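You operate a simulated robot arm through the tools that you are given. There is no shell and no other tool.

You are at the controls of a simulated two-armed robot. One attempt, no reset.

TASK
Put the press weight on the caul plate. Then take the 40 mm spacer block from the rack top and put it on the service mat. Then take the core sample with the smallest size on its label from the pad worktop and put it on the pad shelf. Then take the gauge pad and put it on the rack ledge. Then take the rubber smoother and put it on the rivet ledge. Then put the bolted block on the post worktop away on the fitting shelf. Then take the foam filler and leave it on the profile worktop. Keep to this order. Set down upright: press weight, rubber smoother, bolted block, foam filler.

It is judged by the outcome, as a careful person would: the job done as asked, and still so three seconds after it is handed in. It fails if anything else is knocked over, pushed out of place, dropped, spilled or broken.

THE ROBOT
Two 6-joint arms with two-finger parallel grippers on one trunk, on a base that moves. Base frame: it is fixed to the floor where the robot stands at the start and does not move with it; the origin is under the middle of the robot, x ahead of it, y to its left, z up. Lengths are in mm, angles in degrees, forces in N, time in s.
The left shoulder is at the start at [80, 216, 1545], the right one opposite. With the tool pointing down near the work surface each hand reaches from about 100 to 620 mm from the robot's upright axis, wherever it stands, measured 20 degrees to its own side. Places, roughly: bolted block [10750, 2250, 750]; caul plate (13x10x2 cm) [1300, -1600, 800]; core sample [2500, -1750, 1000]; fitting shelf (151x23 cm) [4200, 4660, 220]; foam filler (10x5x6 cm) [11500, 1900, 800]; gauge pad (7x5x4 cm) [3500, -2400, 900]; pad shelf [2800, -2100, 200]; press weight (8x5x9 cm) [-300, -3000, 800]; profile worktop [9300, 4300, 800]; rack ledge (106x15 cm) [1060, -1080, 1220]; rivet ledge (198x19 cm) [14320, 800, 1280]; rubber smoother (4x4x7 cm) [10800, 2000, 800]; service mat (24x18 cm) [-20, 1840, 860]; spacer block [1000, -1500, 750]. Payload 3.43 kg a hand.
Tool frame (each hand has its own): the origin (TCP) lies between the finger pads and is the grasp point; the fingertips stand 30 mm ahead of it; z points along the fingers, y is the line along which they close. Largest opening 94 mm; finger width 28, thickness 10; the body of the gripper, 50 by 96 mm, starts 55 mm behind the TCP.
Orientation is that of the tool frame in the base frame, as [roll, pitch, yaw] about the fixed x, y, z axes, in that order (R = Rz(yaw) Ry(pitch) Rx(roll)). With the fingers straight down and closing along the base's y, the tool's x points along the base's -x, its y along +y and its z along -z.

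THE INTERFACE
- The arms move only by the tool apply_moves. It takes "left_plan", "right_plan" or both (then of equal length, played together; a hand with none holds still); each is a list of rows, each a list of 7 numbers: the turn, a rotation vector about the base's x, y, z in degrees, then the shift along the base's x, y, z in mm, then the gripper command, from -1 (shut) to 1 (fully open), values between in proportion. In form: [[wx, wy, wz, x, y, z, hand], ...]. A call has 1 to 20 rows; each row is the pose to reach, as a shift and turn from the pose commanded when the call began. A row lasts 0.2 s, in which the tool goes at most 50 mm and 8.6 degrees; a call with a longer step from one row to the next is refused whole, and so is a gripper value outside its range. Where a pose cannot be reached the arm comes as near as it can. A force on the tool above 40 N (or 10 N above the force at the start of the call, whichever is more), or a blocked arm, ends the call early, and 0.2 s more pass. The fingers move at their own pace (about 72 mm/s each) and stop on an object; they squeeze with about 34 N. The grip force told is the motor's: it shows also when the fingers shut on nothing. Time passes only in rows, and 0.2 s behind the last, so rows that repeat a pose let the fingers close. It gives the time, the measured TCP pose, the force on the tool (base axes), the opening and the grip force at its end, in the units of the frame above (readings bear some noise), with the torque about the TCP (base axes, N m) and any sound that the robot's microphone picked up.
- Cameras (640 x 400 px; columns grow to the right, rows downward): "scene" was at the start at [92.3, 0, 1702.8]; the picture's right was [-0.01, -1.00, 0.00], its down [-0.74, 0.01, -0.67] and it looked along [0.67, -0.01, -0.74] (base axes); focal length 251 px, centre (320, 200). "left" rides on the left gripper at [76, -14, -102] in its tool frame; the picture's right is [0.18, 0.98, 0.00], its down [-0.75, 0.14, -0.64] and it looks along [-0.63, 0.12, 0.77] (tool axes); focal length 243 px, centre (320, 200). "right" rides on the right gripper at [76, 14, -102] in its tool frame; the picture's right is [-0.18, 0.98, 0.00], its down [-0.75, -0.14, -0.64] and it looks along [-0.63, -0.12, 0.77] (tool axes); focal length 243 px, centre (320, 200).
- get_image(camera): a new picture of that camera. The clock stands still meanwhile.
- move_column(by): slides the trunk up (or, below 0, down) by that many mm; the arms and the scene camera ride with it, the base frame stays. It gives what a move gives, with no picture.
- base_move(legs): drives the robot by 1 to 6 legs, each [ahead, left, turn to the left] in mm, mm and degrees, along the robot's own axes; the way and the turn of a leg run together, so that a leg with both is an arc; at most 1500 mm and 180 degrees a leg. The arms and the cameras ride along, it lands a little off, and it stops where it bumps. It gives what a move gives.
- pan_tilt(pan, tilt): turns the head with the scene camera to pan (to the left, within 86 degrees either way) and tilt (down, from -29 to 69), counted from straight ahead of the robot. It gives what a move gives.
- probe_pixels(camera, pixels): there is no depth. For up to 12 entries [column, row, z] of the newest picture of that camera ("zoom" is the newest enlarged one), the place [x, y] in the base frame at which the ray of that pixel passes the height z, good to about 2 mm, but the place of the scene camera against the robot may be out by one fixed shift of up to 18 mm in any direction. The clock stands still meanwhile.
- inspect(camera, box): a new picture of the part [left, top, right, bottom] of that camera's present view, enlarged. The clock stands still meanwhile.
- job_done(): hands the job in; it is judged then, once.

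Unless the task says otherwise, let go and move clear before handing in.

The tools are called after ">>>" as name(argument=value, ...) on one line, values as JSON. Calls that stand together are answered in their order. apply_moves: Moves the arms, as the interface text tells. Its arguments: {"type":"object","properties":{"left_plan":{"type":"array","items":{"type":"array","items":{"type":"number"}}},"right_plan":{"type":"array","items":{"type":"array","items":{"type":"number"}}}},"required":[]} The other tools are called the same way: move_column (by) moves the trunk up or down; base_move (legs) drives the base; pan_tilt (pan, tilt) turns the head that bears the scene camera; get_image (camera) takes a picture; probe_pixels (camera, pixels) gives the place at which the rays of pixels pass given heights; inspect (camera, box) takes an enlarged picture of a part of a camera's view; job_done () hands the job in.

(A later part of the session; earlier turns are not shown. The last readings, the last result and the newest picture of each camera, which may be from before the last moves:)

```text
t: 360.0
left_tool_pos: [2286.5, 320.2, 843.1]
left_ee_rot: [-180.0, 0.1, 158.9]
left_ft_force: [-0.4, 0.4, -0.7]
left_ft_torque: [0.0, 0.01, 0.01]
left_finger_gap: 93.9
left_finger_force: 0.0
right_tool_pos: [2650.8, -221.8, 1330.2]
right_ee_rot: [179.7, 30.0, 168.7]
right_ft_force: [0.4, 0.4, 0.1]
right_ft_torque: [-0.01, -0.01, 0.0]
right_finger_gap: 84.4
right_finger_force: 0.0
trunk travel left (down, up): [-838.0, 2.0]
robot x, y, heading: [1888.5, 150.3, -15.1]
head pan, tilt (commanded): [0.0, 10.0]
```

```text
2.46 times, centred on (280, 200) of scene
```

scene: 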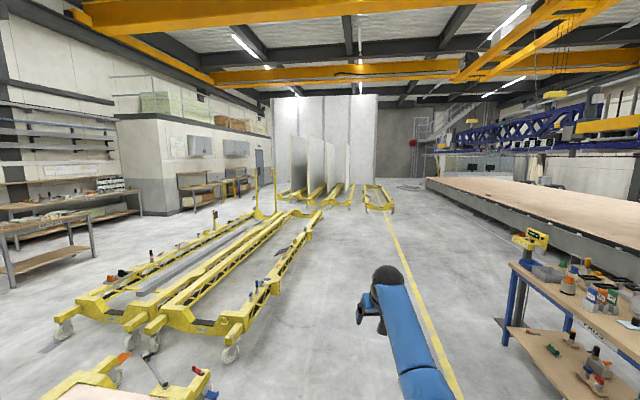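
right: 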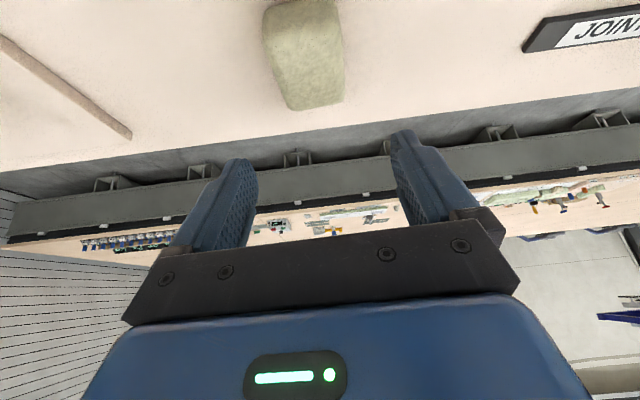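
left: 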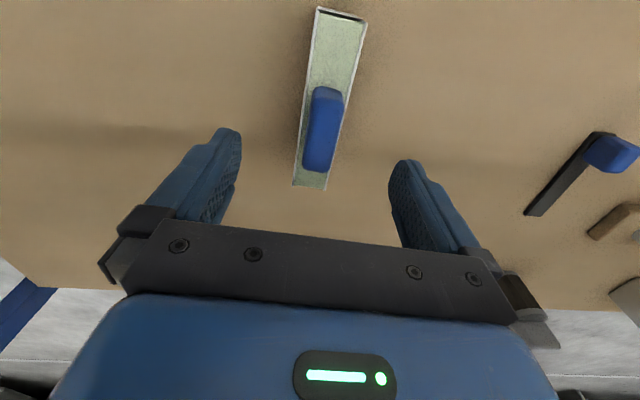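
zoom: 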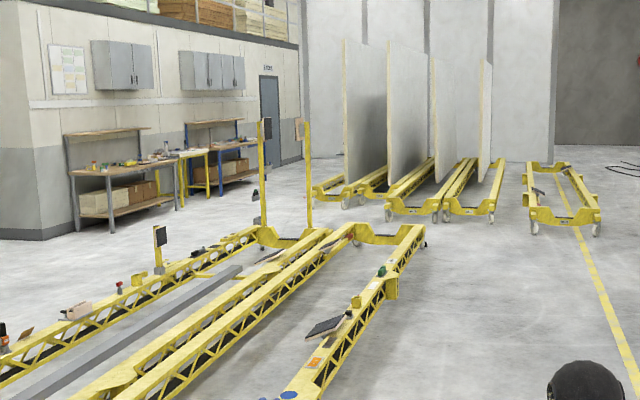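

Rays beyond ~5 m aren't probed, but by geometry a lane about 1.3 m wide runs at n≈-4650 between the cradles and the tables. First tuck the right hand in for travel.

>>> apply_moves(right_plan=[[0, 0, 0, -40, 10, -20, 1], [0, 0, 0, -80, 21, -40, 1], [0, 0, 0, -120, 31, -60, 1], [0, 0, 0, -160, 42, -80, 1], [0, 0, 0, -200, 52, -100, 1], [0, 0, 0, -240, 62, -120, 1], [0, 0, 0, -280, 73, -140, 1], [0, 0, 0, -320, 83, -160, 1], [0, 0, 0, -320, 83, -160, 1]])

>>> base_move(legs=[[0, 0, 81], [0, 450, 0]])

>>> get_image(camera="scene")

```text
t: 362.0
left_tool_pos: [2284.9, 319.7, 843.3]
left_ee_rot: [-180.0, 0.0, 158.8]
left_ft_force: [-0.3, -0.4, 0.1]
left_ft_torque: [0.0, -0.04, 0.01]
left_finger_gap: 94.0
left_finger_force: 0.0
right_tool_pos: [2331.5, -139.6, 1170.2]
right_ee_rot: [179.6, 30.0, 168.7]
right_ft_force: [0.1, 0.2, 0.4]
right_ft_torque: [0.01, -0.02, 0.04]
right_finger_gap: 94.2
right_finger_force: 0.1
trunk travel left (down, up): [-838.0, 2.0]
robot x, y, heading: [1891.0, 156.7, -14.8]
head pan, tilt (commanded): [0.0, 10.0]
```

```text
t: 368.1
left_tool_pos: [1395.0, 752.6, 843.6]
left_ee_rot: [179.9, -0.1, -120.7]
left_ft_force: [-0.1, -0.2, -0.1]
left_ft_torque: [-0.02, 0.0, -0.01]
left_finger_gap: 93.9
left_finger_force: 0.1
right_tool_pos: [1858.4, 719.8, 1168.3]
right_ee_rot: [179.6, 29.9, -111.0]
right_ft_force: [0.5, -0.1, 0.8]
right_ft_torque: [-0.04, 0.01, 0.06]
right_finger_gap: 94.1
right_finger_force: 0.0
trunk travel left (down, up): [-838.0, 2.0]
robot x, y, heading: [1493.7, 334.6, 65.7]
head pan, tilt (commanded): [0.0, 10.0]
```

```text
taken
```

scene: 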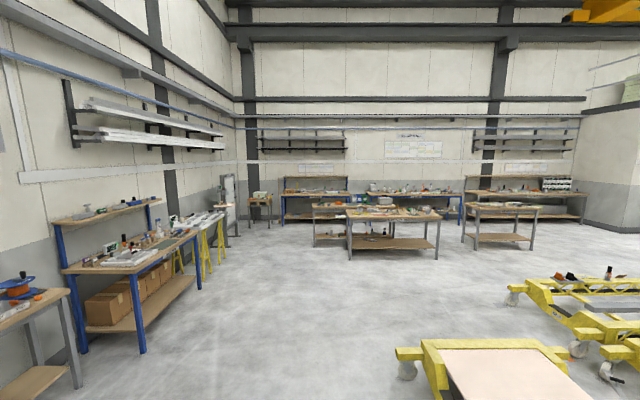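

Path ahead is clear (cart is 700 mm to the right). Drive forward 3.6 m to the lane.

>>> base_move(legs=[[1500, 0, 0], [1500, 0, 0], [550, 0, 0]])

>>> pan_tilt(pan=-75, tilt=20)

>>> get_image(camera="scene")

>>> pan_tilt(pan=-15, tilt=25)

>>> get_image(camera="scene")

```text
t: 385.4
left_tool_pos: [2891.1, 3991.0, 843.5]
left_ee_rot: [179.9, 0.1, -120.3]
left_ft_force: [0.6, -0.1, -0.2]
left_ft_torque: [0.0, -0.02, -0.01]
left_finger_gap: 93.9
left_finger_force: 0.1
right_tool_pos: [3351.7, 3961.2, 1170.3]
right_ee_rot: [179.7, 30.0, -110.5]
right_ft_force: [-0.2, 0.4, 0.2]
right_ft_torque: [0.02, -0.02, -0.02]
right_finger_gap: 93.8
right_finger_force: 0.0
trunk travel left (down, up): [-838.0, 2.0]
robot x, y, heading: [2991.4, 3576.9, 66.1]
head pan, tilt (commanded): [0.0, 10.0]
```

```text
t: 386.9
left_tool_pos: [2890.7, 3991.3, 843.1]
left_ee_rot: [180.0, 0.0, -120.3]
left_ft_force: [-0.1, -0.5, -0.7]
left_ft_torque: [0.01, 0.0, -0.02]
left_finger_gap: 94.0
left_finger_force: 0.0
right_tool_pos: [3353.4, 3962.5, 1168.7]
right_ee_rot: [179.7, 29.9, -110.5]
right_ft_force: [1.0, 0.7, 0.2]
right_ft_torque: [0.0, -0.01, 0.01]
right_finger_gap: 94.0
right_finger_force: 0.1
trunk travel left (down, up): [-838.0, 2.0]
robot x, y, heading: [2991.5, 3573.9, 65.9]
head pan, tilt (commanded): [-75.0, 20.0]
```

```text
taken
```

scene: 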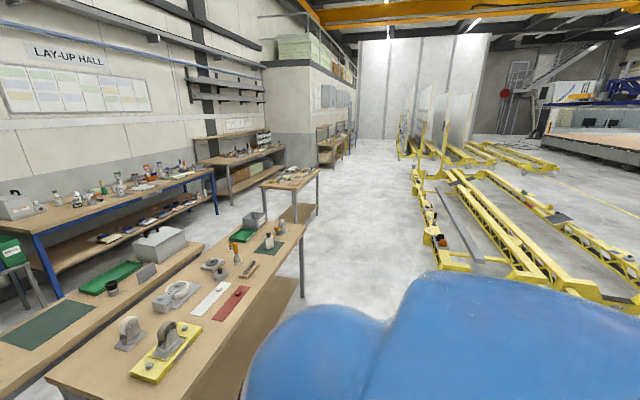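

```text
t: 388.2
left_tool_pos: [2891.6, 3991.4, 844.0]
left_ee_rot: [180.0, -0.1, -120.3]
left_ft_force: [-0.8, 0.6, 0.1]
left_ft_torque: [0.03, -0.03, -0.01]
left_finger_gap: 94.0
left_finger_force: 0.0
right_tool_pos: [3352.3, 3962.3, 1169.9]
right_ee_rot: [179.6, 30.1, -110.5]
right_ft_force: [0.3, -0.2, 0.2]
right_ft_torque: [0.02, -0.04, 0.02]
right_finger_gap: 94.0
right_finger_force: 0.0
trunk travel left (down, up): [-838.0, 2.0]
robot x, y, heading: [2989.2, 3575.3, 66.0]
head pan, tilt (commanded): [-15.0, 25.0]
```

```text
taken
```

scene: 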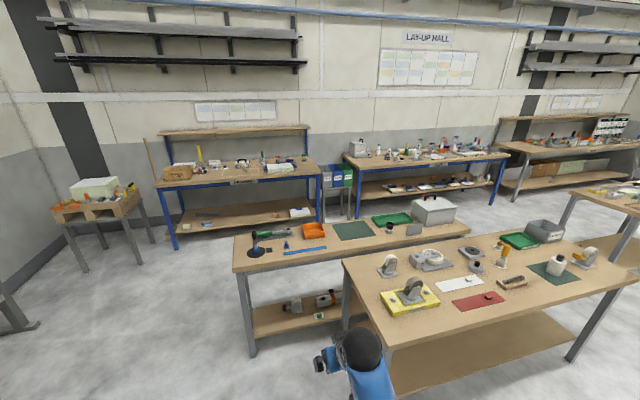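

A clear straight lane runs along here between the tables (left) and cradles (right). Turn right and drive along it.

>>> base_move(legs=[[0, 0, -90]])

>>> pan_tilt(pan=0, tilt=25)

>>> get_image(camera="scene")

```text
t: 392.4
left_tool_pos: [3408.7, 3670.7, 841.5]
left_ee_rot: [-180.0, -0.1, 149.0]
left_ft_force: [0.2, -0.7, 0.7]
left_ft_torque: [0.01, 0.05, -0.01]
left_finger_gap: 93.9
left_finger_force: 0.0
right_tool_pos: [3375.0, 3209.0, 1169.6]
right_ee_rot: [179.8, 29.9, 158.9]
right_ft_force: [-0.7, 0.4, 0.3]
right_ft_torque: [-0.01, 0.02, -0.04]
right_finger_gap: 94.0
right_finger_force: 0.0
trunk travel left (down, up): [-838.0, 2.0]
robot x, y, heading: [2989.3, 3573.6, -24.8]
head pan, tilt (commanded): [-15.0, 25.0]
```

```text
t: 393.2
left_tool_pos: [3408.7, 3670.9, 842.7]
left_ee_rot: [-180.0, 0.1, 149.0]
left_ft_force: [-0.3, 0.3, -0.6]
left_ft_torque: [0.0, 0.0, 0.01]
left_finger_gap: 93.8
left_finger_force: 0.1
right_tool_pos: [3375.7, 3209.3, 1169.4]
right_ee_rot: [179.8, 30.0, 158.8]
right_ft_force: [0.1, 0.3, 0.2]
right_ft_torque: [0.03, 0.0, 0.04]
right_finger_gap: 94.1
right_finger_force: 0.0
trunk travel left (down, up): [-838.0, 2.0]
robot x, y, heading: [2990.3, 3573.8, -24.8]
head pan, tilt (commanded): [0.0, 25.0]
```

```text
taken
```

scene: 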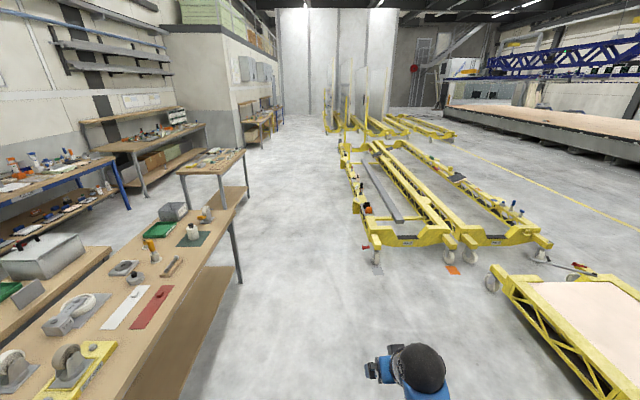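

Lane clearances: table leg 790 mm to the left, cradle wheel 610 mm to the right. Drive ahead 4.5 m.

>>> base_move(legs=[[0, 80, 1.0], [1500, 0, 0], [1500, 0, 0], [1300, 0, 0]])

>>> get_image(camera="scene")

```text
t: 414.4
left_tool_pos: [7433.4, 2235.1, 845.3]
left_ee_rot: [-179.9, 0.0, 155.2]
left_ft_force: [-0.7, -0.3, -0.2]
left_ft_torque: [-0.01, 0.01, 0.0]
left_finger_gap: 94.2
left_finger_force: 0.1
right_tool_pos: [7449.9, 1773.6, 1170.1]
right_ee_rot: [179.7, 30.0, 164.9]
right_ft_force: [-0.7, 0.1, -0.3]
right_ft_torque: [-0.01, 0.02, 0.02]
right_finger_gap: 94.0
right_finger_force: 0.1
trunk travel left (down, up): [-838.0, 2.0]
robot x, y, heading: [7028.7, 2095.7, -18.7]
head pan, tilt (commanded): [0.0, 25.0]
```

```text
taken
```

scene: 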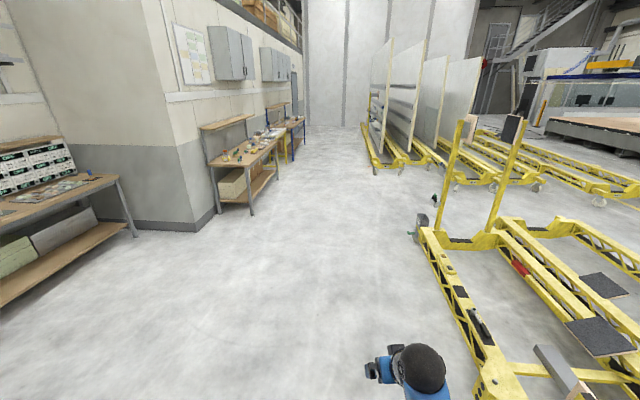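

Heading has drifted to -18.7°. Correct it and continue ahead ~3.2 m to come level with the first bench by the office wall.

>>> base_move(legs=[[0, 0, -5.2], [1500, 0, 0], [1500, 0, 0], [150, 0, 0]])

>>> pan_tilt(pan=70, tilt=25)

>>> get_image(camera="scene")

```text
t: 430.6
left_tool_pos: [10363.5, 862.8, 844.5]
left_ee_rot: [-180.0, 0.2, 148.4]
left_ft_force: [0.1, 0.8, -0.1]
left_ft_torque: [-0.02, 0.01, -0.02]
left_finger_gap: 93.9
left_finger_force: 0.1
right_tool_pos: [10323.8, 402.6, 1171.1]
right_ee_rot: [179.7, 30.2, 158.1]
right_ft_force: [0.0, 0.2, -0.1]
right_ft_torque: [-0.02, -0.01, 0.0]
right_finger_gap: 94.3
right_finger_force: 0.0
trunk travel left (down, up): [-838.0, 2.0]
robot x, y, heading: [9949.4, 771.2, -25.6]
head pan, tilt (commanded): [0.0, 25.0]
```

```text
t: 432.0
left_tool_pos: [10365.9, 862.7, 842.7]
left_ee_rot: [180.0, -0.1, 148.3]
left_ft_force: [0.1, -0.6, -1.1]
left_ft_torque: [0.01, -0.01, 0.01]
left_finger_gap: 94.1
left_finger_force: 0.0
right_tool_pos: [10324.9, 401.9, 1168.8]
right_ee_rot: [179.7, 30.0, 158.2]
right_ft_force: [0.1, -0.2, -0.5]
right_ft_torque: [0.02, -0.02, 0.03]
right_finger_gap: 93.9
right_finger_force: 0.1
trunk travel left (down, up): [-838.0, 2.0]
robot x, y, heading: [9951.2, 766.9, -25.6]
head pan, tilt (commanded): [70.0, 25.0]
```

```text
taken
```

scene: 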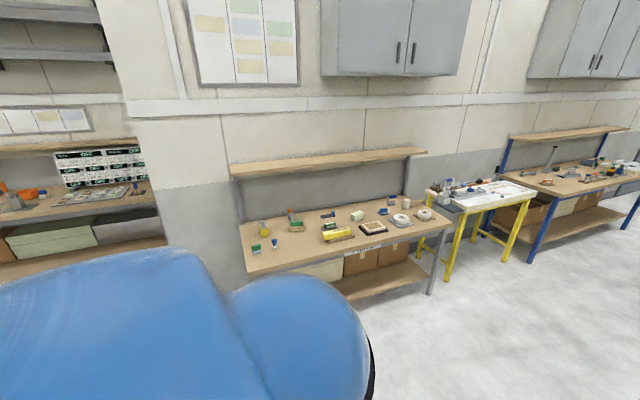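

The first bench is visible at (240-450, 190-300). Turn left to face it.

>>> base_move(legs=[[0, 0, 91]])

>>> pan_tilt(pan=0, tilt=25)

>>> get_image(camera="scene")

```text
t: 436.2
left_tool_pos: [9857.2, 1190.2, 843.5]
left_ee_rot: [180.0, 0.0, -121.6]
left_ft_force: [0.6, 0.5, 0.4]
left_ft_torque: [-0.05, 0.02, 0.01]
left_finger_gap: 94.1
left_finger_force: 0.2
right_tool_pos: [10317.3, 1151.1, 1168.8]
right_ee_rot: [179.6, 30.0, -112.0]
right_ft_force: [0.0, 0.5, 0.6]
right_ft_torque: [0.04, -0.02, -0.01]
right_finger_gap: 94.0
right_finger_force: 0.1
trunk travel left (down, up): [-838.0, 2.0]
robot x, y, heading: [9952.6, 767.6, 64.4]
head pan, tilt (commanded): [70.0, 25.0]
```

```text
t: 437.6
left_tool_pos: [9855.8, 1190.1, 843.1]
left_ee_rot: [180.0, 0.0, -121.6]
left_ft_force: [0.4, -0.5, 0.5]
left_ft_torque: [0.01, 0.0, -0.02]
left_finger_gap: 93.8
left_finger_force: 0.0
right_tool_pos: [10317.9, 1150.6, 1169.5]
right_ee_rot: [179.6, 30.0, -112.0]
right_ft_force: [0.2, 0.5, 0.7]
right_ft_torque: [0.02, 0.01, -0.02]
right_finger_gap: 94.1
right_finger_force: 0.1
trunk travel left (down, up): [-838.0, 2.0]
robot x, y, heading: [9946.7, 768.7, 64.3]
head pan, tilt (commanded): [0.0, 25.0]
```

```text
taken
```

scene: 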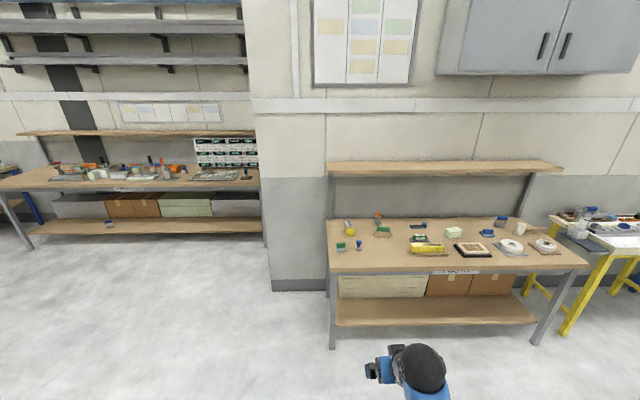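

Zoom in on this bench to identify the rubber smoother and the bolted block.

>>> inspect(camera="scene", box=[320, 195, 600, 275])

>>> inspect(camera="scene", box=[325, 205, 445, 265])

>>> inspect(camera="scene", box=[445, 205, 565, 265])

>>> inspect(camera="scene", box=[0, 120, 270, 250])

```text
2.29 times, centred on (460, 235) of scene
```

zoom: 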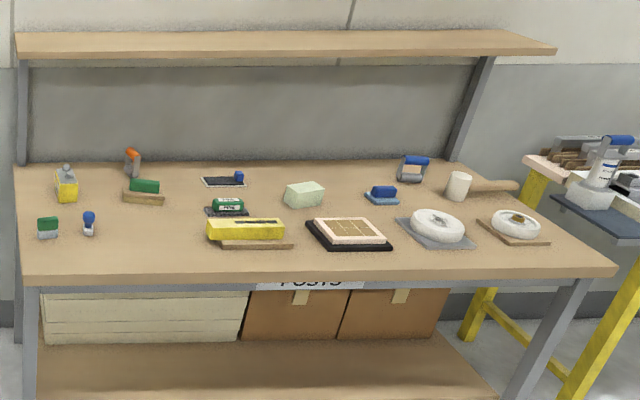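

```text
5.33 times, centred on (385, 235) of scene
```

zoom: 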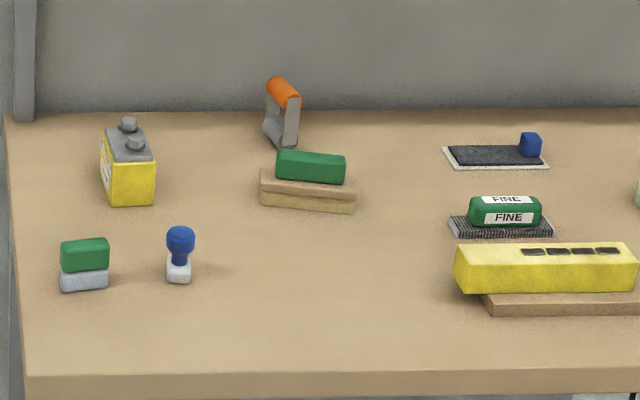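

```text
5.33 times, centred on (505, 235) of scene
```

zoom: 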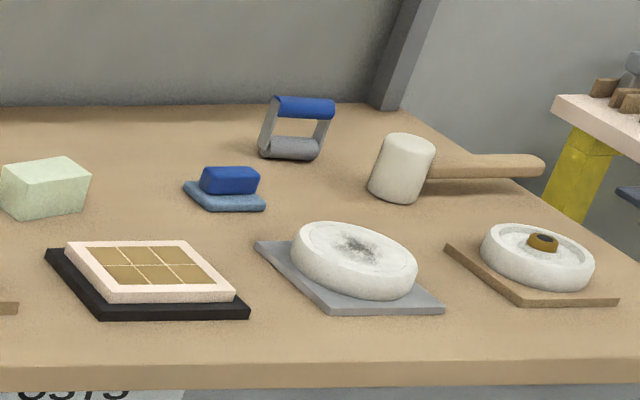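

```text
2.37 times, centred on (135, 185) of scene
```

zoom: 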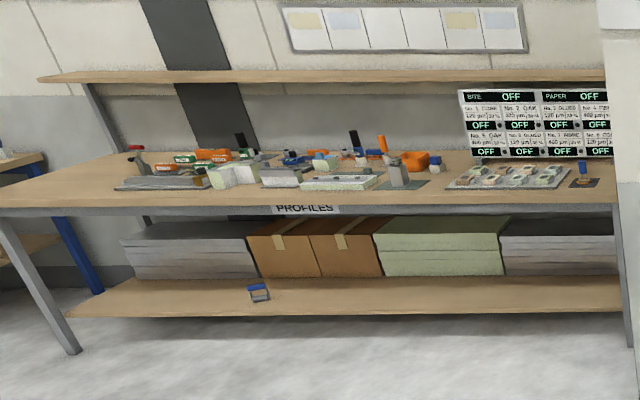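

The bench reads "POSTS"; the yellow block with two bolts is at scene (349,227), the small blue-capped smoother at (359,250), the pale-green foam at (453,233). The "PROFILES" bench is to the left. Probe positions.

>>> probe_pixels(camera="scene", pixels=[[358.7, 250, 750], [358.7, 250, 780], [348, 234, 750], [348, 234, 780], [453, 238, 750], [340, 251, 750], [330, 272, 750], [590, 266, 750], [333, 349, 0], [540, 345, 0]])

```text
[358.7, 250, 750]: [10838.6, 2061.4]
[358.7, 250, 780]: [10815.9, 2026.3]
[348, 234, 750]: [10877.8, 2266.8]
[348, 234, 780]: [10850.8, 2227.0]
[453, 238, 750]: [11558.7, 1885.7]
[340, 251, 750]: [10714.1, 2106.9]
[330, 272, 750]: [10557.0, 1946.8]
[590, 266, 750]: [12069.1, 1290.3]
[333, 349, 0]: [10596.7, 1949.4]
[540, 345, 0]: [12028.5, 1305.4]
```

Matches the rough coordinates. I'll pick the smoother with the right hand (30° tilt kept for the high ledge later). Drive toward it.

>>> base_move(legs=[[0, -73, 1.8], [640, 0, 0]])

>>> apply_moves(right_plan=[[0, 0, 0, 16, 36, 0, 1], [0, 0, 0, 32, 72, 0, 1], [0, 0, 0, 48, 108, 0, 1], [0, 0, 0, 64, 144, 0, 1], [0, 0, 0, 80, 180, 0, 1], [0, 0, 0, 96, 216, 0, 1], [0, 0, 0, 96, 216, 0, 1]])

>>> get_image(camera="right")

>>> get_image(camera="scene")

```text
t: 441.9
left_tool_pos: [10160.5, 1744.4, 842.9]
left_ee_rot: [-180.0, 0.0, -119.3]
left_ft_force: [0.0, 0.1, 0.2]
left_ft_torque: [0.0, 0.03, -0.02]
left_finger_gap: 94.0
left_finger_force: 0.1
right_tool_pos: [10623.1, 1725.4, 1169.4]
right_ee_rot: [179.7, 30.1, -109.5]
right_ft_force: [-0.2, -0.5, -0.6]
right_ft_torque: [0.02, 0.0, -0.04]
right_finger_gap: 94.0
right_finger_force: 0.2
trunk travel left (down, up): [-838.0, 2.0]
robot x, y, heading: [10268.5, 1331.4, 67.0]
head pan, tilt (commanded): [0.0, 25.0]
```

```text
t: 443.4
left_tool_pos: [10160.6, 1745.4, 842.6]
left_ee_rot: [180.0, 0.0, -119.3]
left_ft_force: [0.8, 0.0, -0.1]
left_ft_torque: [-0.03, -0.02, -0.03]
left_finger_gap: 93.9
left_finger_force: 0.0
right_tool_pos: [10721.6, 1941.9, 1166.9]
right_ee_rot: [179.6, 30.0, -109.5]
right_ft_force: [-0.7, -0.1, -0.1]
right_ft_torque: [0.01, 0.03, 0.05]
right_finger_gap: 93.9
right_finger_force: 0.1
trunk travel left (down, up): [-838.0, 2.0]
robot x, y, heading: [10266.2, 1328.6, 66.9]
head pan, tilt (commanded): [0.0, 25.0]
```

```text
taken
```

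right: 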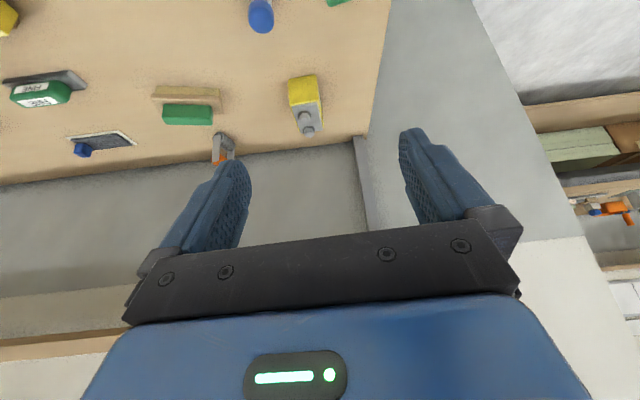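

```text
taken
```

scene: 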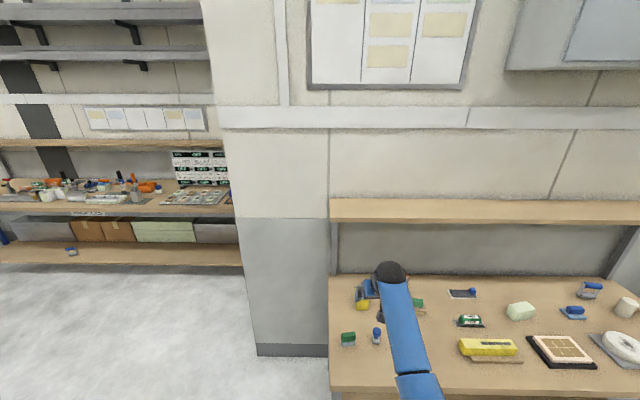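

The smoother's blue cap shows at (262,14). Lower the trunk 220 mm for a better view.

>>> move_column(by=-220)

>>> get_image(camera="right")

```text
t: 445.8
left_tool_pos: [10160.3, 1745.7, 623.1]
left_ee_rot: [180.0, 0.0, -119.2]
left_ft_force: [0.4, 0.3, 0.2]
left_ft_torque: [0.03, -0.01, 0.02]
left_finger_gap: 94.1
left_finger_force: 0.1
right_tool_pos: [10719.8, 1942.3, 946.6]
right_ee_rot: [179.7, 29.9, -109.5]
right_ft_force: [0.0, -0.3, -0.1]
right_ft_torque: [-0.01, 0.01, 0.04]
right_finger_gap: 94.2
right_finger_force: 0.1
trunk travel left (down, up): [-618.0, 222.0]
robot x, y, heading: [10268.6, 1335.2, 66.9]
head pan, tilt (commanded): [0.0, 25.0]
```

```text
taken
```

right: 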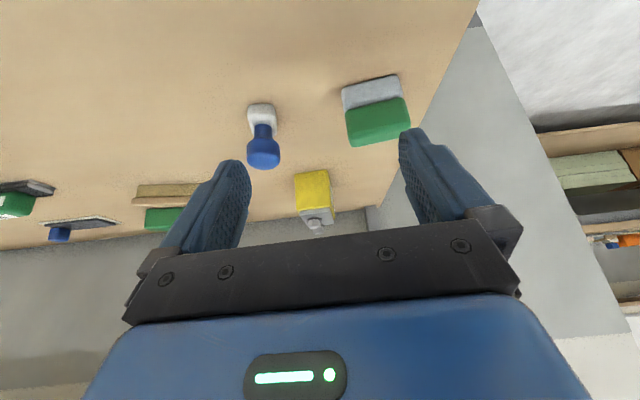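

>>> inspect(camera="right", box=[220, 80, 320, 190])

>>> probe_pixels(camera="right", pixels=[[249, 106, 750], [275, 106, 750], [249, 106, 780], [275, 106, 780], [249, 106, 810], [275, 106, 810], [262, 160, 810], [262, 160, 830], [262, 160, 850], [375, 85, 770]])

>>> probe_pixels(camera="scene", pixels=[[358.7, 250, 750]])

>>> inspect(camera="scene", box=[320, 280, 440, 400])

```text
3.64 times, centred on (270, 135) of right
```

zoom: 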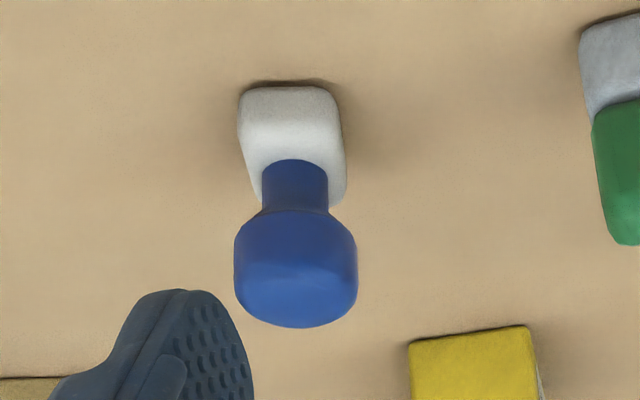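

```text
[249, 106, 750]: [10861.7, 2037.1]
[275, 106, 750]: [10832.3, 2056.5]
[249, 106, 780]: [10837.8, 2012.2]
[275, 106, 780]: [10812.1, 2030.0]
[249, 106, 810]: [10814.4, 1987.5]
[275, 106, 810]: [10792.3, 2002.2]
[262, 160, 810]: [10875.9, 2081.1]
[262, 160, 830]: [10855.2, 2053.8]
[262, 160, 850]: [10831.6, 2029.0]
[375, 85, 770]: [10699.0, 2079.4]
```

```text
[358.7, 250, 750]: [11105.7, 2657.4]
```

```text
3.33 times, centred on (380, 340) of scene
```

zoom: 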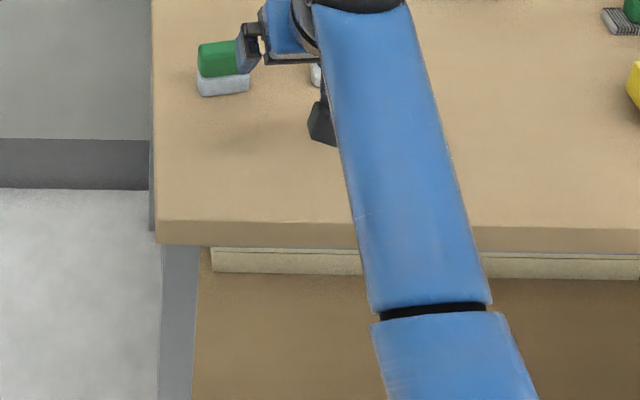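

Shift right ~66 mm to line up with the smoother and lower 60 mm more, then re-measure.

>>> base_move(legs=[[0, -66, 0]])

>>> move_column(by=-60)

>>> get_image(camera="right")

>>> inspect(camera="right", box=[260, 40, 380, 150])

```text
t: 446.8
left_tool_pos: [10217.3, 1720.9, 621.8]
left_ee_rot: [-179.9, 0.1, -119.2]
left_ft_force: [-0.2, 0.2, 0.0]
left_ft_torque: [-0.03, -0.02, 0.01]
left_finger_gap: 94.0
left_finger_force: 0.1
right_tool_pos: [10774.2, 1919.1, 946.5]
right_ee_rot: [180.0, 30.0, -109.3]
right_ft_force: [-0.4, 0.6, -0.3]
right_ft_torque: [-0.02, -0.02, -0.06]
right_finger_gap: 93.9
right_finger_force: 0.0
trunk travel left (down, up): [-618.0, 222.0]
robot x, y, heading: [10332.5, 1306.9, 66.8]
head pan, tilt (commanded): [0.0, 25.0]
```

```text
t: 447.8
left_tool_pos: [10219.9, 1719.8, 562.7]
left_ee_rot: [-180.0, 0.1, -119.2]
left_ft_force: [-0.3, -0.5, -0.2]
left_ft_torque: [0.01, -0.01, -0.02]
left_finger_gap: 94.2
left_finger_force: 0.1
right_tool_pos: [10777.2, 1918.5, 886.4]
right_ee_rot: [179.8, 30.0, -109.4]
right_ft_force: [0.2, 0.2, 0.3]
right_ft_torque: [-0.01, 0.02, 0.02]
right_finger_gap: 94.0
right_finger_force: 0.1
trunk travel left (down, up): [-558.0, 282.0]
robot x, y, heading: [10328.2, 1307.4, 67.1]
head pan, tilt (commanded): [0.0, 25.0]
```

```text
taken
```

right: 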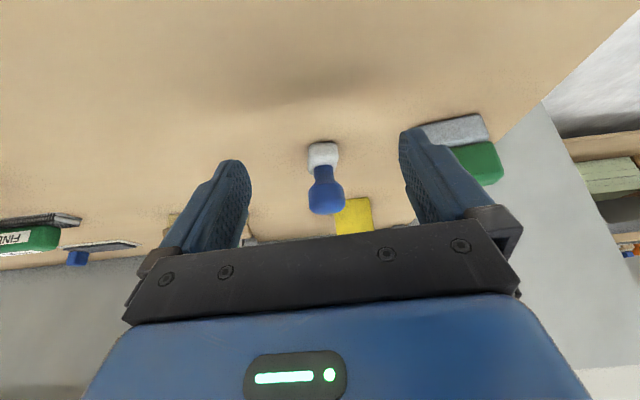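

```text
3.64 times, centred on (320, 95) of right
```

zoom: 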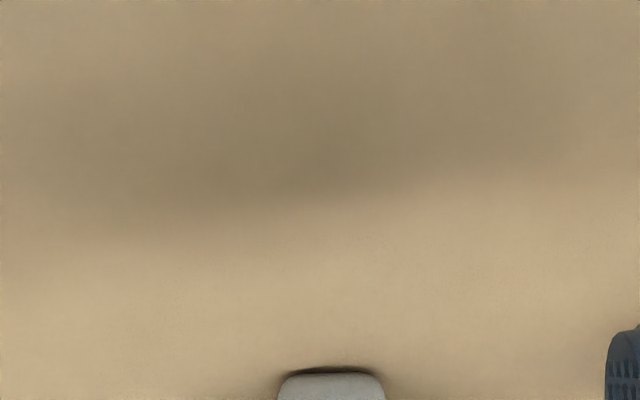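

>>> inspect(camera="right", box=[270, 120, 390, 230])

>>> probe_pixels(camera="right", pixels=[[309, 144, 720], [339, 144, 720], [309, 144, 740], [339, 144, 740], [309, 144, 750], [339, 144, 750], [309, 144, 765], [339, 144, 765], [309, 144, 780], [339, 144, 780]])

```text
3.64 times, centred on (330, 175) of right
```

zoom: 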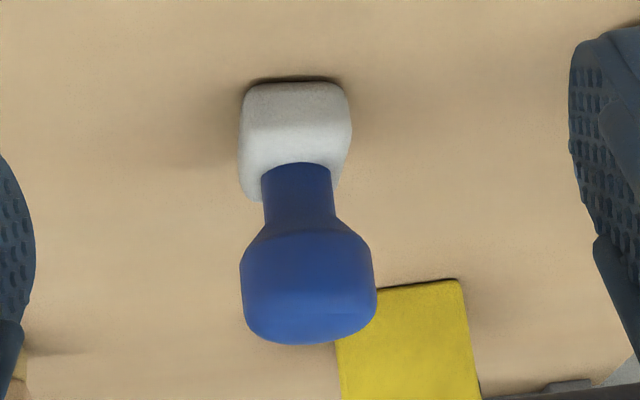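

```text
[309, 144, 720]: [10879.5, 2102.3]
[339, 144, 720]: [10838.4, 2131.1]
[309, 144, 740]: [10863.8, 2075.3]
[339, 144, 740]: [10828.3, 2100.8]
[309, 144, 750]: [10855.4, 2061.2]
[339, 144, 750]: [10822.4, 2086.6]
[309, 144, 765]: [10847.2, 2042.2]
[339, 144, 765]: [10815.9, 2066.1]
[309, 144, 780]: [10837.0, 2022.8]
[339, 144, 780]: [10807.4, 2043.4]
```

Everything agrees on a bench height of z≈800; the smoother's base front is at (10810,2004) with its cap ≈36 mm wide, top ≈870. Check the green block's clearance to my left finger.

>>> probe_pixels(camera="right", pixels=[[420, 128, 800], [484, 113, 800], [455, 150, 825], [345, 205, 805], [371, 200, 805], [325, 205, 860]])

```text
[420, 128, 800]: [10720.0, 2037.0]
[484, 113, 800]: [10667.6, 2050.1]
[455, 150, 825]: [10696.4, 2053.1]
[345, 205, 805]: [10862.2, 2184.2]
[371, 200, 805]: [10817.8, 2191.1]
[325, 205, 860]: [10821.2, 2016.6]
```

Good: ~50 mm clearance with a 66 mm opening. Narrow the gripper, advance the base 60 mm, then the arm the rest.

>>> apply_moves(right_plan=[[0, 0, 0, 0, 0, 0, 0.4], [0, 0, 0, 0, 0, 0, 0.4]])

>>> base_move(legs=[[60, 0, 0]])

>>> apply_moves(right_plan=[[0, 0, 0, 0, 0, -2, 0.4], [0, 0, 0, 0, 0, -2, 0.4]])

>>> get_image(camera="right")

```text
t: 448.4
left_tool_pos: [10218.2, 1721.5, 562.1]
left_ee_rot: [179.9, 0.0, -119.2]
left_ft_force: [0.2, 0.2, 0.4]
left_ft_torque: [-0.02, 0.02, 0.02]
left_finger_gap: 93.8
left_finger_force: 0.1
right_tool_pos: [10777.8, 1918.0, 886.6]
right_ee_rot: [179.7, 29.9, -109.4]
right_ft_force: [0.4, -1.2, -0.2]
right_ft_torque: [-0.02, 0.02, 0.03]
right_finger_gap: 65.8
right_finger_force: 0.1
trunk travel left (down, up): [-558.0, 282.0]
robot x, y, heading: [10327.2, 1305.7, 67.0]
head pan, tilt (commanded): [0.0, 25.0]
```

```text
t: 449.4
left_tool_pos: [10242.0, 1775.7, 565.2]
left_ee_rot: [-179.9, 0.1, -119.1]
left_ft_force: [0.0, 0.0, -0.3]
left_ft_torque: [0.02, -0.01, 0.01]
left_finger_gap: 94.0
left_finger_force: 0.0
right_tool_pos: [10800.5, 1970.0, 888.7]
right_ee_rot: [179.7, 30.3, -109.4]
right_ft_force: [-0.2, -0.2, 0.3]
right_ft_torque: [0.02, -0.01, 0.01]
right_finger_gap: 65.8
right_finger_force: 0.1
trunk travel left (down, up): [-558.0, 282.0]
robot x, y, heading: [10349.2, 1363.6, 67.1]
head pan, tilt (commanded): [0.0, 25.0]
```

```text
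t: 449.9
left_tool_pos: [10241.8, 1774.5, 562.1]
left_ee_rot: [-179.9, 0.0, -119.1]
left_ft_force: [-0.5, -0.7, 0.6]
left_ft_torque: [0.0, 0.0, 0.02]
left_finger_gap: 94.2
left_finger_force: 0.1
right_tool_pos: [10801.0, 1971.4, 884.2]
right_ee_rot: [179.6, 30.0, -109.4]
right_ft_force: [0.7, -0.1, 0.5]
right_ft_torque: [0.03, 0.02, 0.0]
right_finger_gap: 65.8
right_finger_force: 0.1
trunk travel left (down, up): [-558.0, 282.0]
robot x, y, heading: [10353.9, 1356.8, 66.9]
head pan, tilt (commanded): [0.0, 25.0]
```

```text
taken
```

right: 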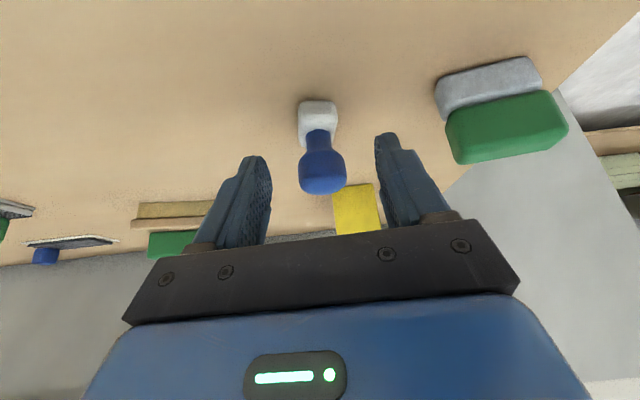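

Cap is centred between the fingers. Advance with the arm to the cap and stop to check.

>>> apply_moves(right_plan=[[0, 0, 0, 5, 15, -7, 0.4], [0, 0, 0, 10, 30, -14, 0.4], [0, 0, 0, 15, 43, -20, 0.4], [0, 0, 0, 15, 43, -20, 0.4]])

>>> get_image(camera="right")

```text
t: 450.9
left_tool_pos: [10242.4, 1775.0, 562.3]
left_ee_rot: [-179.9, 0.0, -119.2]
left_ft_force: [-0.3, 0.4, 0.4]
left_ft_torque: [0.01, 0.01, -0.02]
left_finger_gap: 94.2
left_finger_force: 0.0
right_tool_pos: [10816.5, 2016.5, 865.3]
right_ee_rot: [179.6, 30.0, -109.4]
right_ft_force: [0.5, -0.2, 0.2]
right_ft_torque: [0.0, 0.02, -0.01]
right_finger_gap: 65.7
right_finger_force: 0.1
trunk travel left (down, up): [-558.0, 282.0]
robot x, y, heading: [10350.7, 1365.4, 66.9]
head pan, tilt (commanded): [0.0, 25.0]
```

```text
taken
```

right: 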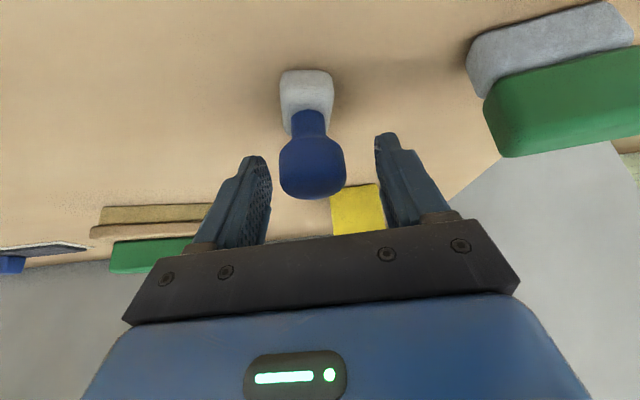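

Cap sits between TCP and tips, ~5 mm off to one side. Adjust by (+5,+2,-7) and close.

>>> apply_moves(right_plan=[[0, 0, 0, 5, 2, -7, 0.4], [0, 0, 0, 5, 2, -7, 0.4], [0, 0, 0, 5, 2, -7, -1], [0, 0, 0, 5, 2, -7, -1], [0, 0, 0, 5, 2, -7, -1], [0, 0, 0, 5, 2, -7, -1]])

>>> get_image(camera="right")

```text
t: 452.4
left_tool_pos: [10242.2, 1775.5, 562.7]
left_ee_rot: [-179.9, -0.1, -119.2]
left_ft_force: [0.2, -0.1, -0.5]
left_ft_torque: [0.03, 0.03, -0.04]
left_finger_gap: 93.8
left_finger_force: 0.0
right_tool_pos: [10821.8, 2017.6, 857.2]
right_ee_rot: [179.8, 30.0, -109.4]
right_ft_force: [-1.7, 0.1, 1.5]
right_ft_torque: [0.05, -0.01, 0.0]
right_finger_gap: 36.7
right_finger_force: 34.4
trunk travel left (down, up): [-558.0, 282.0]
robot x, y, heading: [10350.5, 1365.0, 67.0]
head pan, tilt (commanded): [0.0, 25.0]
```

```text
taken
```

right: 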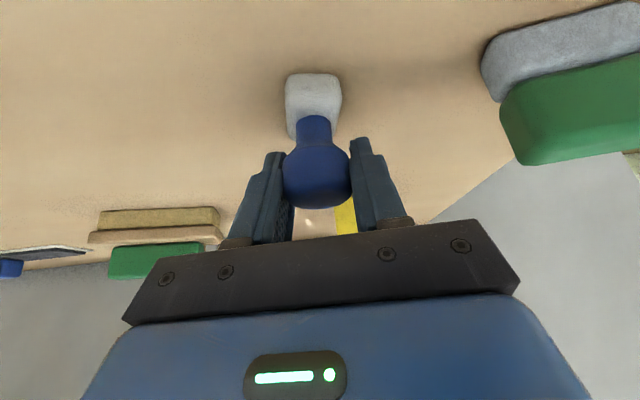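

Gripped at 36.7 mm. Lift 80 mm and check it hangs straight.

>>> move_column(by=80)

>>> get_image(camera="right")

```text
t: 453.5
left_tool_pos: [10242.1, 1775.1, 642.1]
left_ee_rot: [-179.9, -0.1, -119.2]
left_ft_force: [0.4, -0.6, 0.3]
left_ft_torque: [-0.03, 0.01, -0.02]
left_finger_gap: 93.8
left_finger_force: 0.1
right_tool_pos: [10820.4, 2017.5, 937.6]
right_ee_rot: [179.7, 30.0, -109.4]
right_ft_force: [0.0, 0.5, -0.8]
right_ft_torque: [0.0, -0.03, 0.02]
right_finger_gap: 36.7
right_finger_force: 34.2
trunk travel left (down, up): [-638.0, 202.0]
robot x, y, heading: [10349.2, 1360.4, 66.9]
head pan, tilt (commanded): [0.0, 25.0]
```

```text
taken
```

right: 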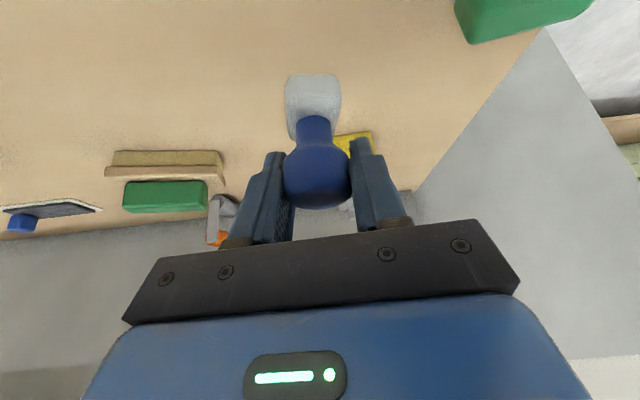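

Held straight. Back off 450 mm, raise the trunk fully, then slide right toward the rivet ledge.

>>> base_move(legs=[[-450, 0, 0]])

>>> move_column(by=200)

>>> base_move(legs=[[0, 0, -0.8], [0, -1500, 0], [0, -1000, 0]])

>>> pan_tilt(pan=-20, tilt=20)

>>> get_image(camera="scene")

```text
t: 456.2
left_tool_pos: [10064.0, 1359.7, 641.8]
left_ee_rot: [-180.0, -0.2, -118.3]
left_ft_force: [0.6, 0.3, 0.5]
left_ft_torque: [0.02, 0.05, 0.01]
left_finger_gap: 94.0
left_finger_force: 0.1
right_tool_pos: [10639.3, 1610.5, 935.6]
right_ee_rot: [179.8, 29.8, -108.5]
right_ft_force: [-0.4, 0.4, -0.4]
right_ft_torque: [0.05, -0.01, 0.0]
right_finger_gap: 36.3
right_finger_force: 34.0
trunk travel left (down, up): [-638.0, 202.0]
robot x, y, heading: [10180.2, 948.6, 67.9]
head pan, tilt (commanded): [0.0, 25.0]
```

```text
t: 458.4
left_tool_pos: [10064.8, 1359.2, 842.6]
left_ee_rot: [179.9, 0.0, -118.3]
left_ft_force: [0.3, -0.3, -1.1]
left_ft_torque: [0.02, -0.02, -0.03]
left_finger_gap: 94.1
left_finger_force: 0.1
right_tool_pos: [10638.8, 1610.5, 1138.0]
right_ee_rot: [179.7, 30.0, -108.5]
right_ft_force: [-0.9, -0.3, -0.5]
right_ft_torque: [0.02, 0.02, 0.02]
right_finger_gap: 36.0
right_finger_force: 34.2
trunk travel left (down, up): [-838.0, 2.0]
robot x, y, heading: [10182.1, 947.7, 68.1]
head pan, tilt (commanded): [0.0, 25.0]
```

```text
t: 470.9
left_tool_pos: [12372.0, 433.7, 842.4]
left_ee_rot: [180.0, -0.1, -118.0]
left_ft_force: [-0.4, 0.4, -0.5]
left_ft_torque: [-0.02, -0.04, -0.02]
left_finger_gap: 93.7
left_finger_force: 0.1
right_tool_pos: [12945.0, 687.9, 1137.5]
right_ee_rot: [179.7, 30.0, -108.1]
right_ft_force: [0.3, 0.3, -2.1]
right_ft_torque: [0.0, 0.01, 0.04]
right_finger_gap: 35.4
right_finger_force: 33.9
trunk travel left (down, up): [-838.0, 2.0]
robot x, y, heading: [12490.2, 21.7, 68.2]
head pan, tilt (commanded): [0.0, 25.0]
```

```text
t: 471.7
left_tool_pos: [12373.0, 433.7, 842.9]
left_ee_rot: [-179.9, -0.1, -118.0]
left_ft_force: [0.4, -0.1, -0.1]
left_ft_torque: [0.02, 0.02, -0.02]
left_finger_gap: 94.0
left_finger_force: 0.0
right_tool_pos: [12945.9, 687.0, 1138.0]
right_ee_rot: [179.7, 30.0, -108.2]
right_ft_force: [0.5, 0.4, -0.7]
right_ft_torque: [0.02, -0.03, -0.02]
right_finger_gap: 35.2
right_finger_force: 34.1
trunk travel left (down, up): [-838.0, 2.0]
robot x, y, heading: [12486.0, 21.5, 68.1]
head pan, tilt (commanded): [-20.0, 20.0]
```

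```text
taken
```

scene: 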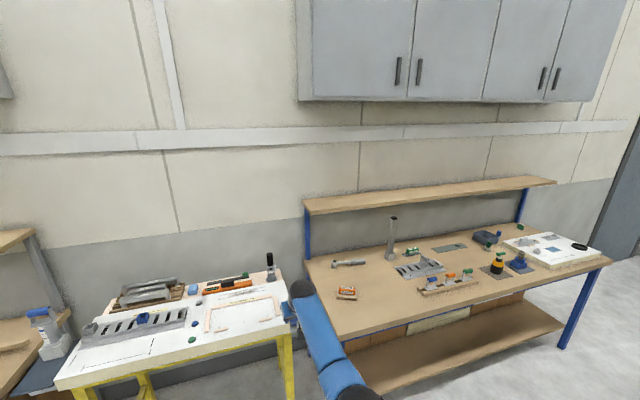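

The gap reading is drifting (36.7→35.2 mm), so I'll check the grip on the smoother right away.

>>> get_image(camera="right")

>>> inspect(camera="right", box=[240, 60, 400, 240])

```text
taken
```

right: 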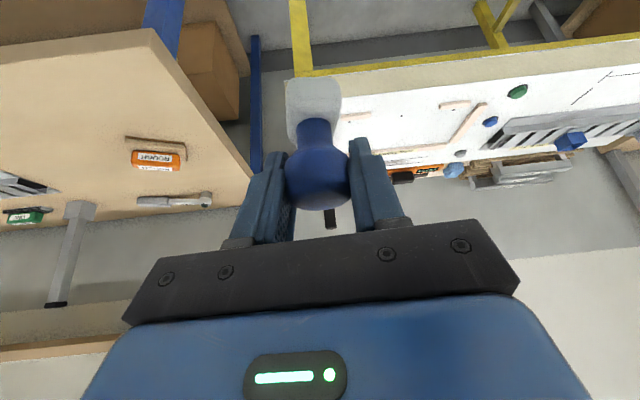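

```text
2.22 times, centred on (320, 150) of right
```

zoom: 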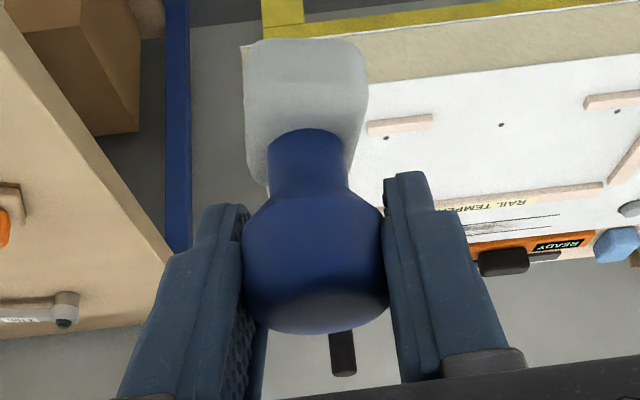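

The smoother is still upright and well seated. Probe the rivet ledge ahead-right.

>>> probe_pixels(camera="scene", pixels=[[308, 214, 1280], [304, 200, 1280], [556, 184, 1280], [525, 176, 1280], [400, 203, 1280], [400, 190, 1280], [340, 340, 800], [610, 262, 800], [285, 334, 800]])

```text
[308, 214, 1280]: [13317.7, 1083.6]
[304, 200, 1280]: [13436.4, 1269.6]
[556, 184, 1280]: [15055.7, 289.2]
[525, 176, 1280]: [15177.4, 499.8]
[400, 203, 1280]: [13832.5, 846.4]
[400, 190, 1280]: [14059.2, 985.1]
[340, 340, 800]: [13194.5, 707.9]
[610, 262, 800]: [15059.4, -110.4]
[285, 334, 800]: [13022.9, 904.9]
```

The ledge is empty, front edge n≈-6373, and I can reach it from 380 mm off the bench. Raise the hand to z≈1365 first.

>>> apply_moves(right_plan=[[0, 0, 0, 0, 0, 40, -1], [0, 0, 0, 0, 0, 80, -1], [0, 0, 0, 0, 0, 120, -1], [0, 0, 0, 0, 0, 160, -1], [0, 0, 0, 0, 0, 200, -1], [0, 0, 0, 0, 0, 228, -1], [0, 0, 0, 0, 0, 228, -1]])

>>> base_move(legs=[[0, 0, -2], [0, -480, 0], [350, 0, 0]])

>>> get_image(camera="right")

>>> pan_tilt(pan=-10, tilt=20)

>>> get_image(camera="scene")

```text
t: 473.3
left_tool_pos: [12372.2, 434.1, 843.4]
left_ee_rot: [-180.0, 0.0, -118.0]
left_ft_force: [0.0, 0.7, 0.5]
left_ft_torque: [0.02, 0.0, -0.03]
left_finger_gap: 93.7
left_finger_force: 0.0
right_tool_pos: [12945.3, 688.3, 1364.5]
right_ee_rot: [179.7, 29.9, -108.2]
right_ft_force: [0.1, -0.5, -1.2]
right_ft_torque: [-0.01, 0.01, 0.0]
right_finger_gap: 35.3
right_finger_force: 33.4
trunk travel left (down, up): [-838.0, 2.0]
robot x, y, heading: [12494.0, 22.5, 68.1]
head pan, tilt (commanded): [-20.0, 20.0]
```

```text
t: 478.5
left_tool_pos: [12979.1, 560.7, 843.7]
left_ee_rot: [-179.9, 0.2, -120.4]
left_ft_force: [-0.3, -0.2, -0.3]
left_ft_torque: [0.01, -0.01, -0.02]
left_finger_gap: 93.9
left_finger_force: 0.0
right_tool_pos: [13561.9, 789.0, 1365.3]
right_ee_rot: [179.7, 30.1, -110.6]
right_ft_force: [0.7, -0.4, 0.1]
right_ft_torque: [-0.03, 0.01, -0.01]
right_finger_gap: 35.1
right_finger_force: 34.5
trunk travel left (down, up): [-838.0, 2.0]
robot x, y, heading: [13080.5, 147.9, 65.7]
head pan, tilt (commanded): [-20.0, 20.0]
```

```text
taken
```

right: 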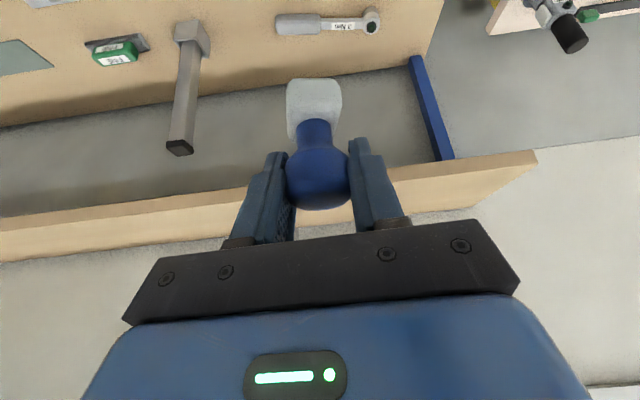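

```text
t: 479.2
left_tool_pos: [12979.2, 560.9, 842.9]
left_ee_rot: [180.0, -0.1, -120.3]
left_ft_force: [-0.1, 0.3, -0.4]
left_ft_torque: [0.02, 0.01, 0.01]
left_finger_gap: 94.0
left_finger_force: 0.1
right_tool_pos: [13560.3, 789.5, 1365.1]
right_ee_rot: [179.7, 30.0, -110.5]
right_ft_force: [-0.3, 0.3, -1.3]
right_ft_torque: [0.01, -0.01, 0.01]
right_finger_gap: 35.2
right_finger_force: 34.8
trunk travel left (down, up): [-838.0, 2.0]
robot x, y, heading: [13077.6, 141.9, 65.6]
head pan, tilt (commanded): [-10.0, 20.0]
```

```text
taken
```

scene: 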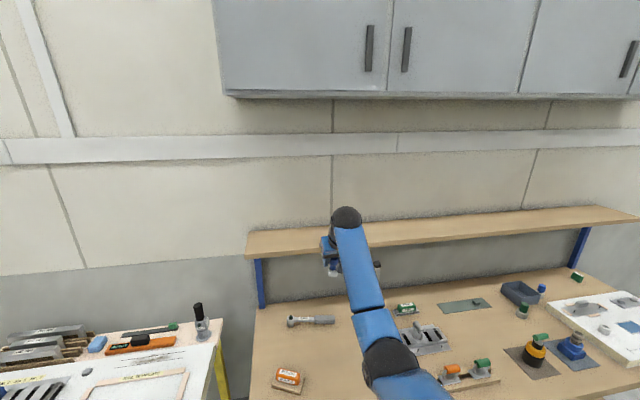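

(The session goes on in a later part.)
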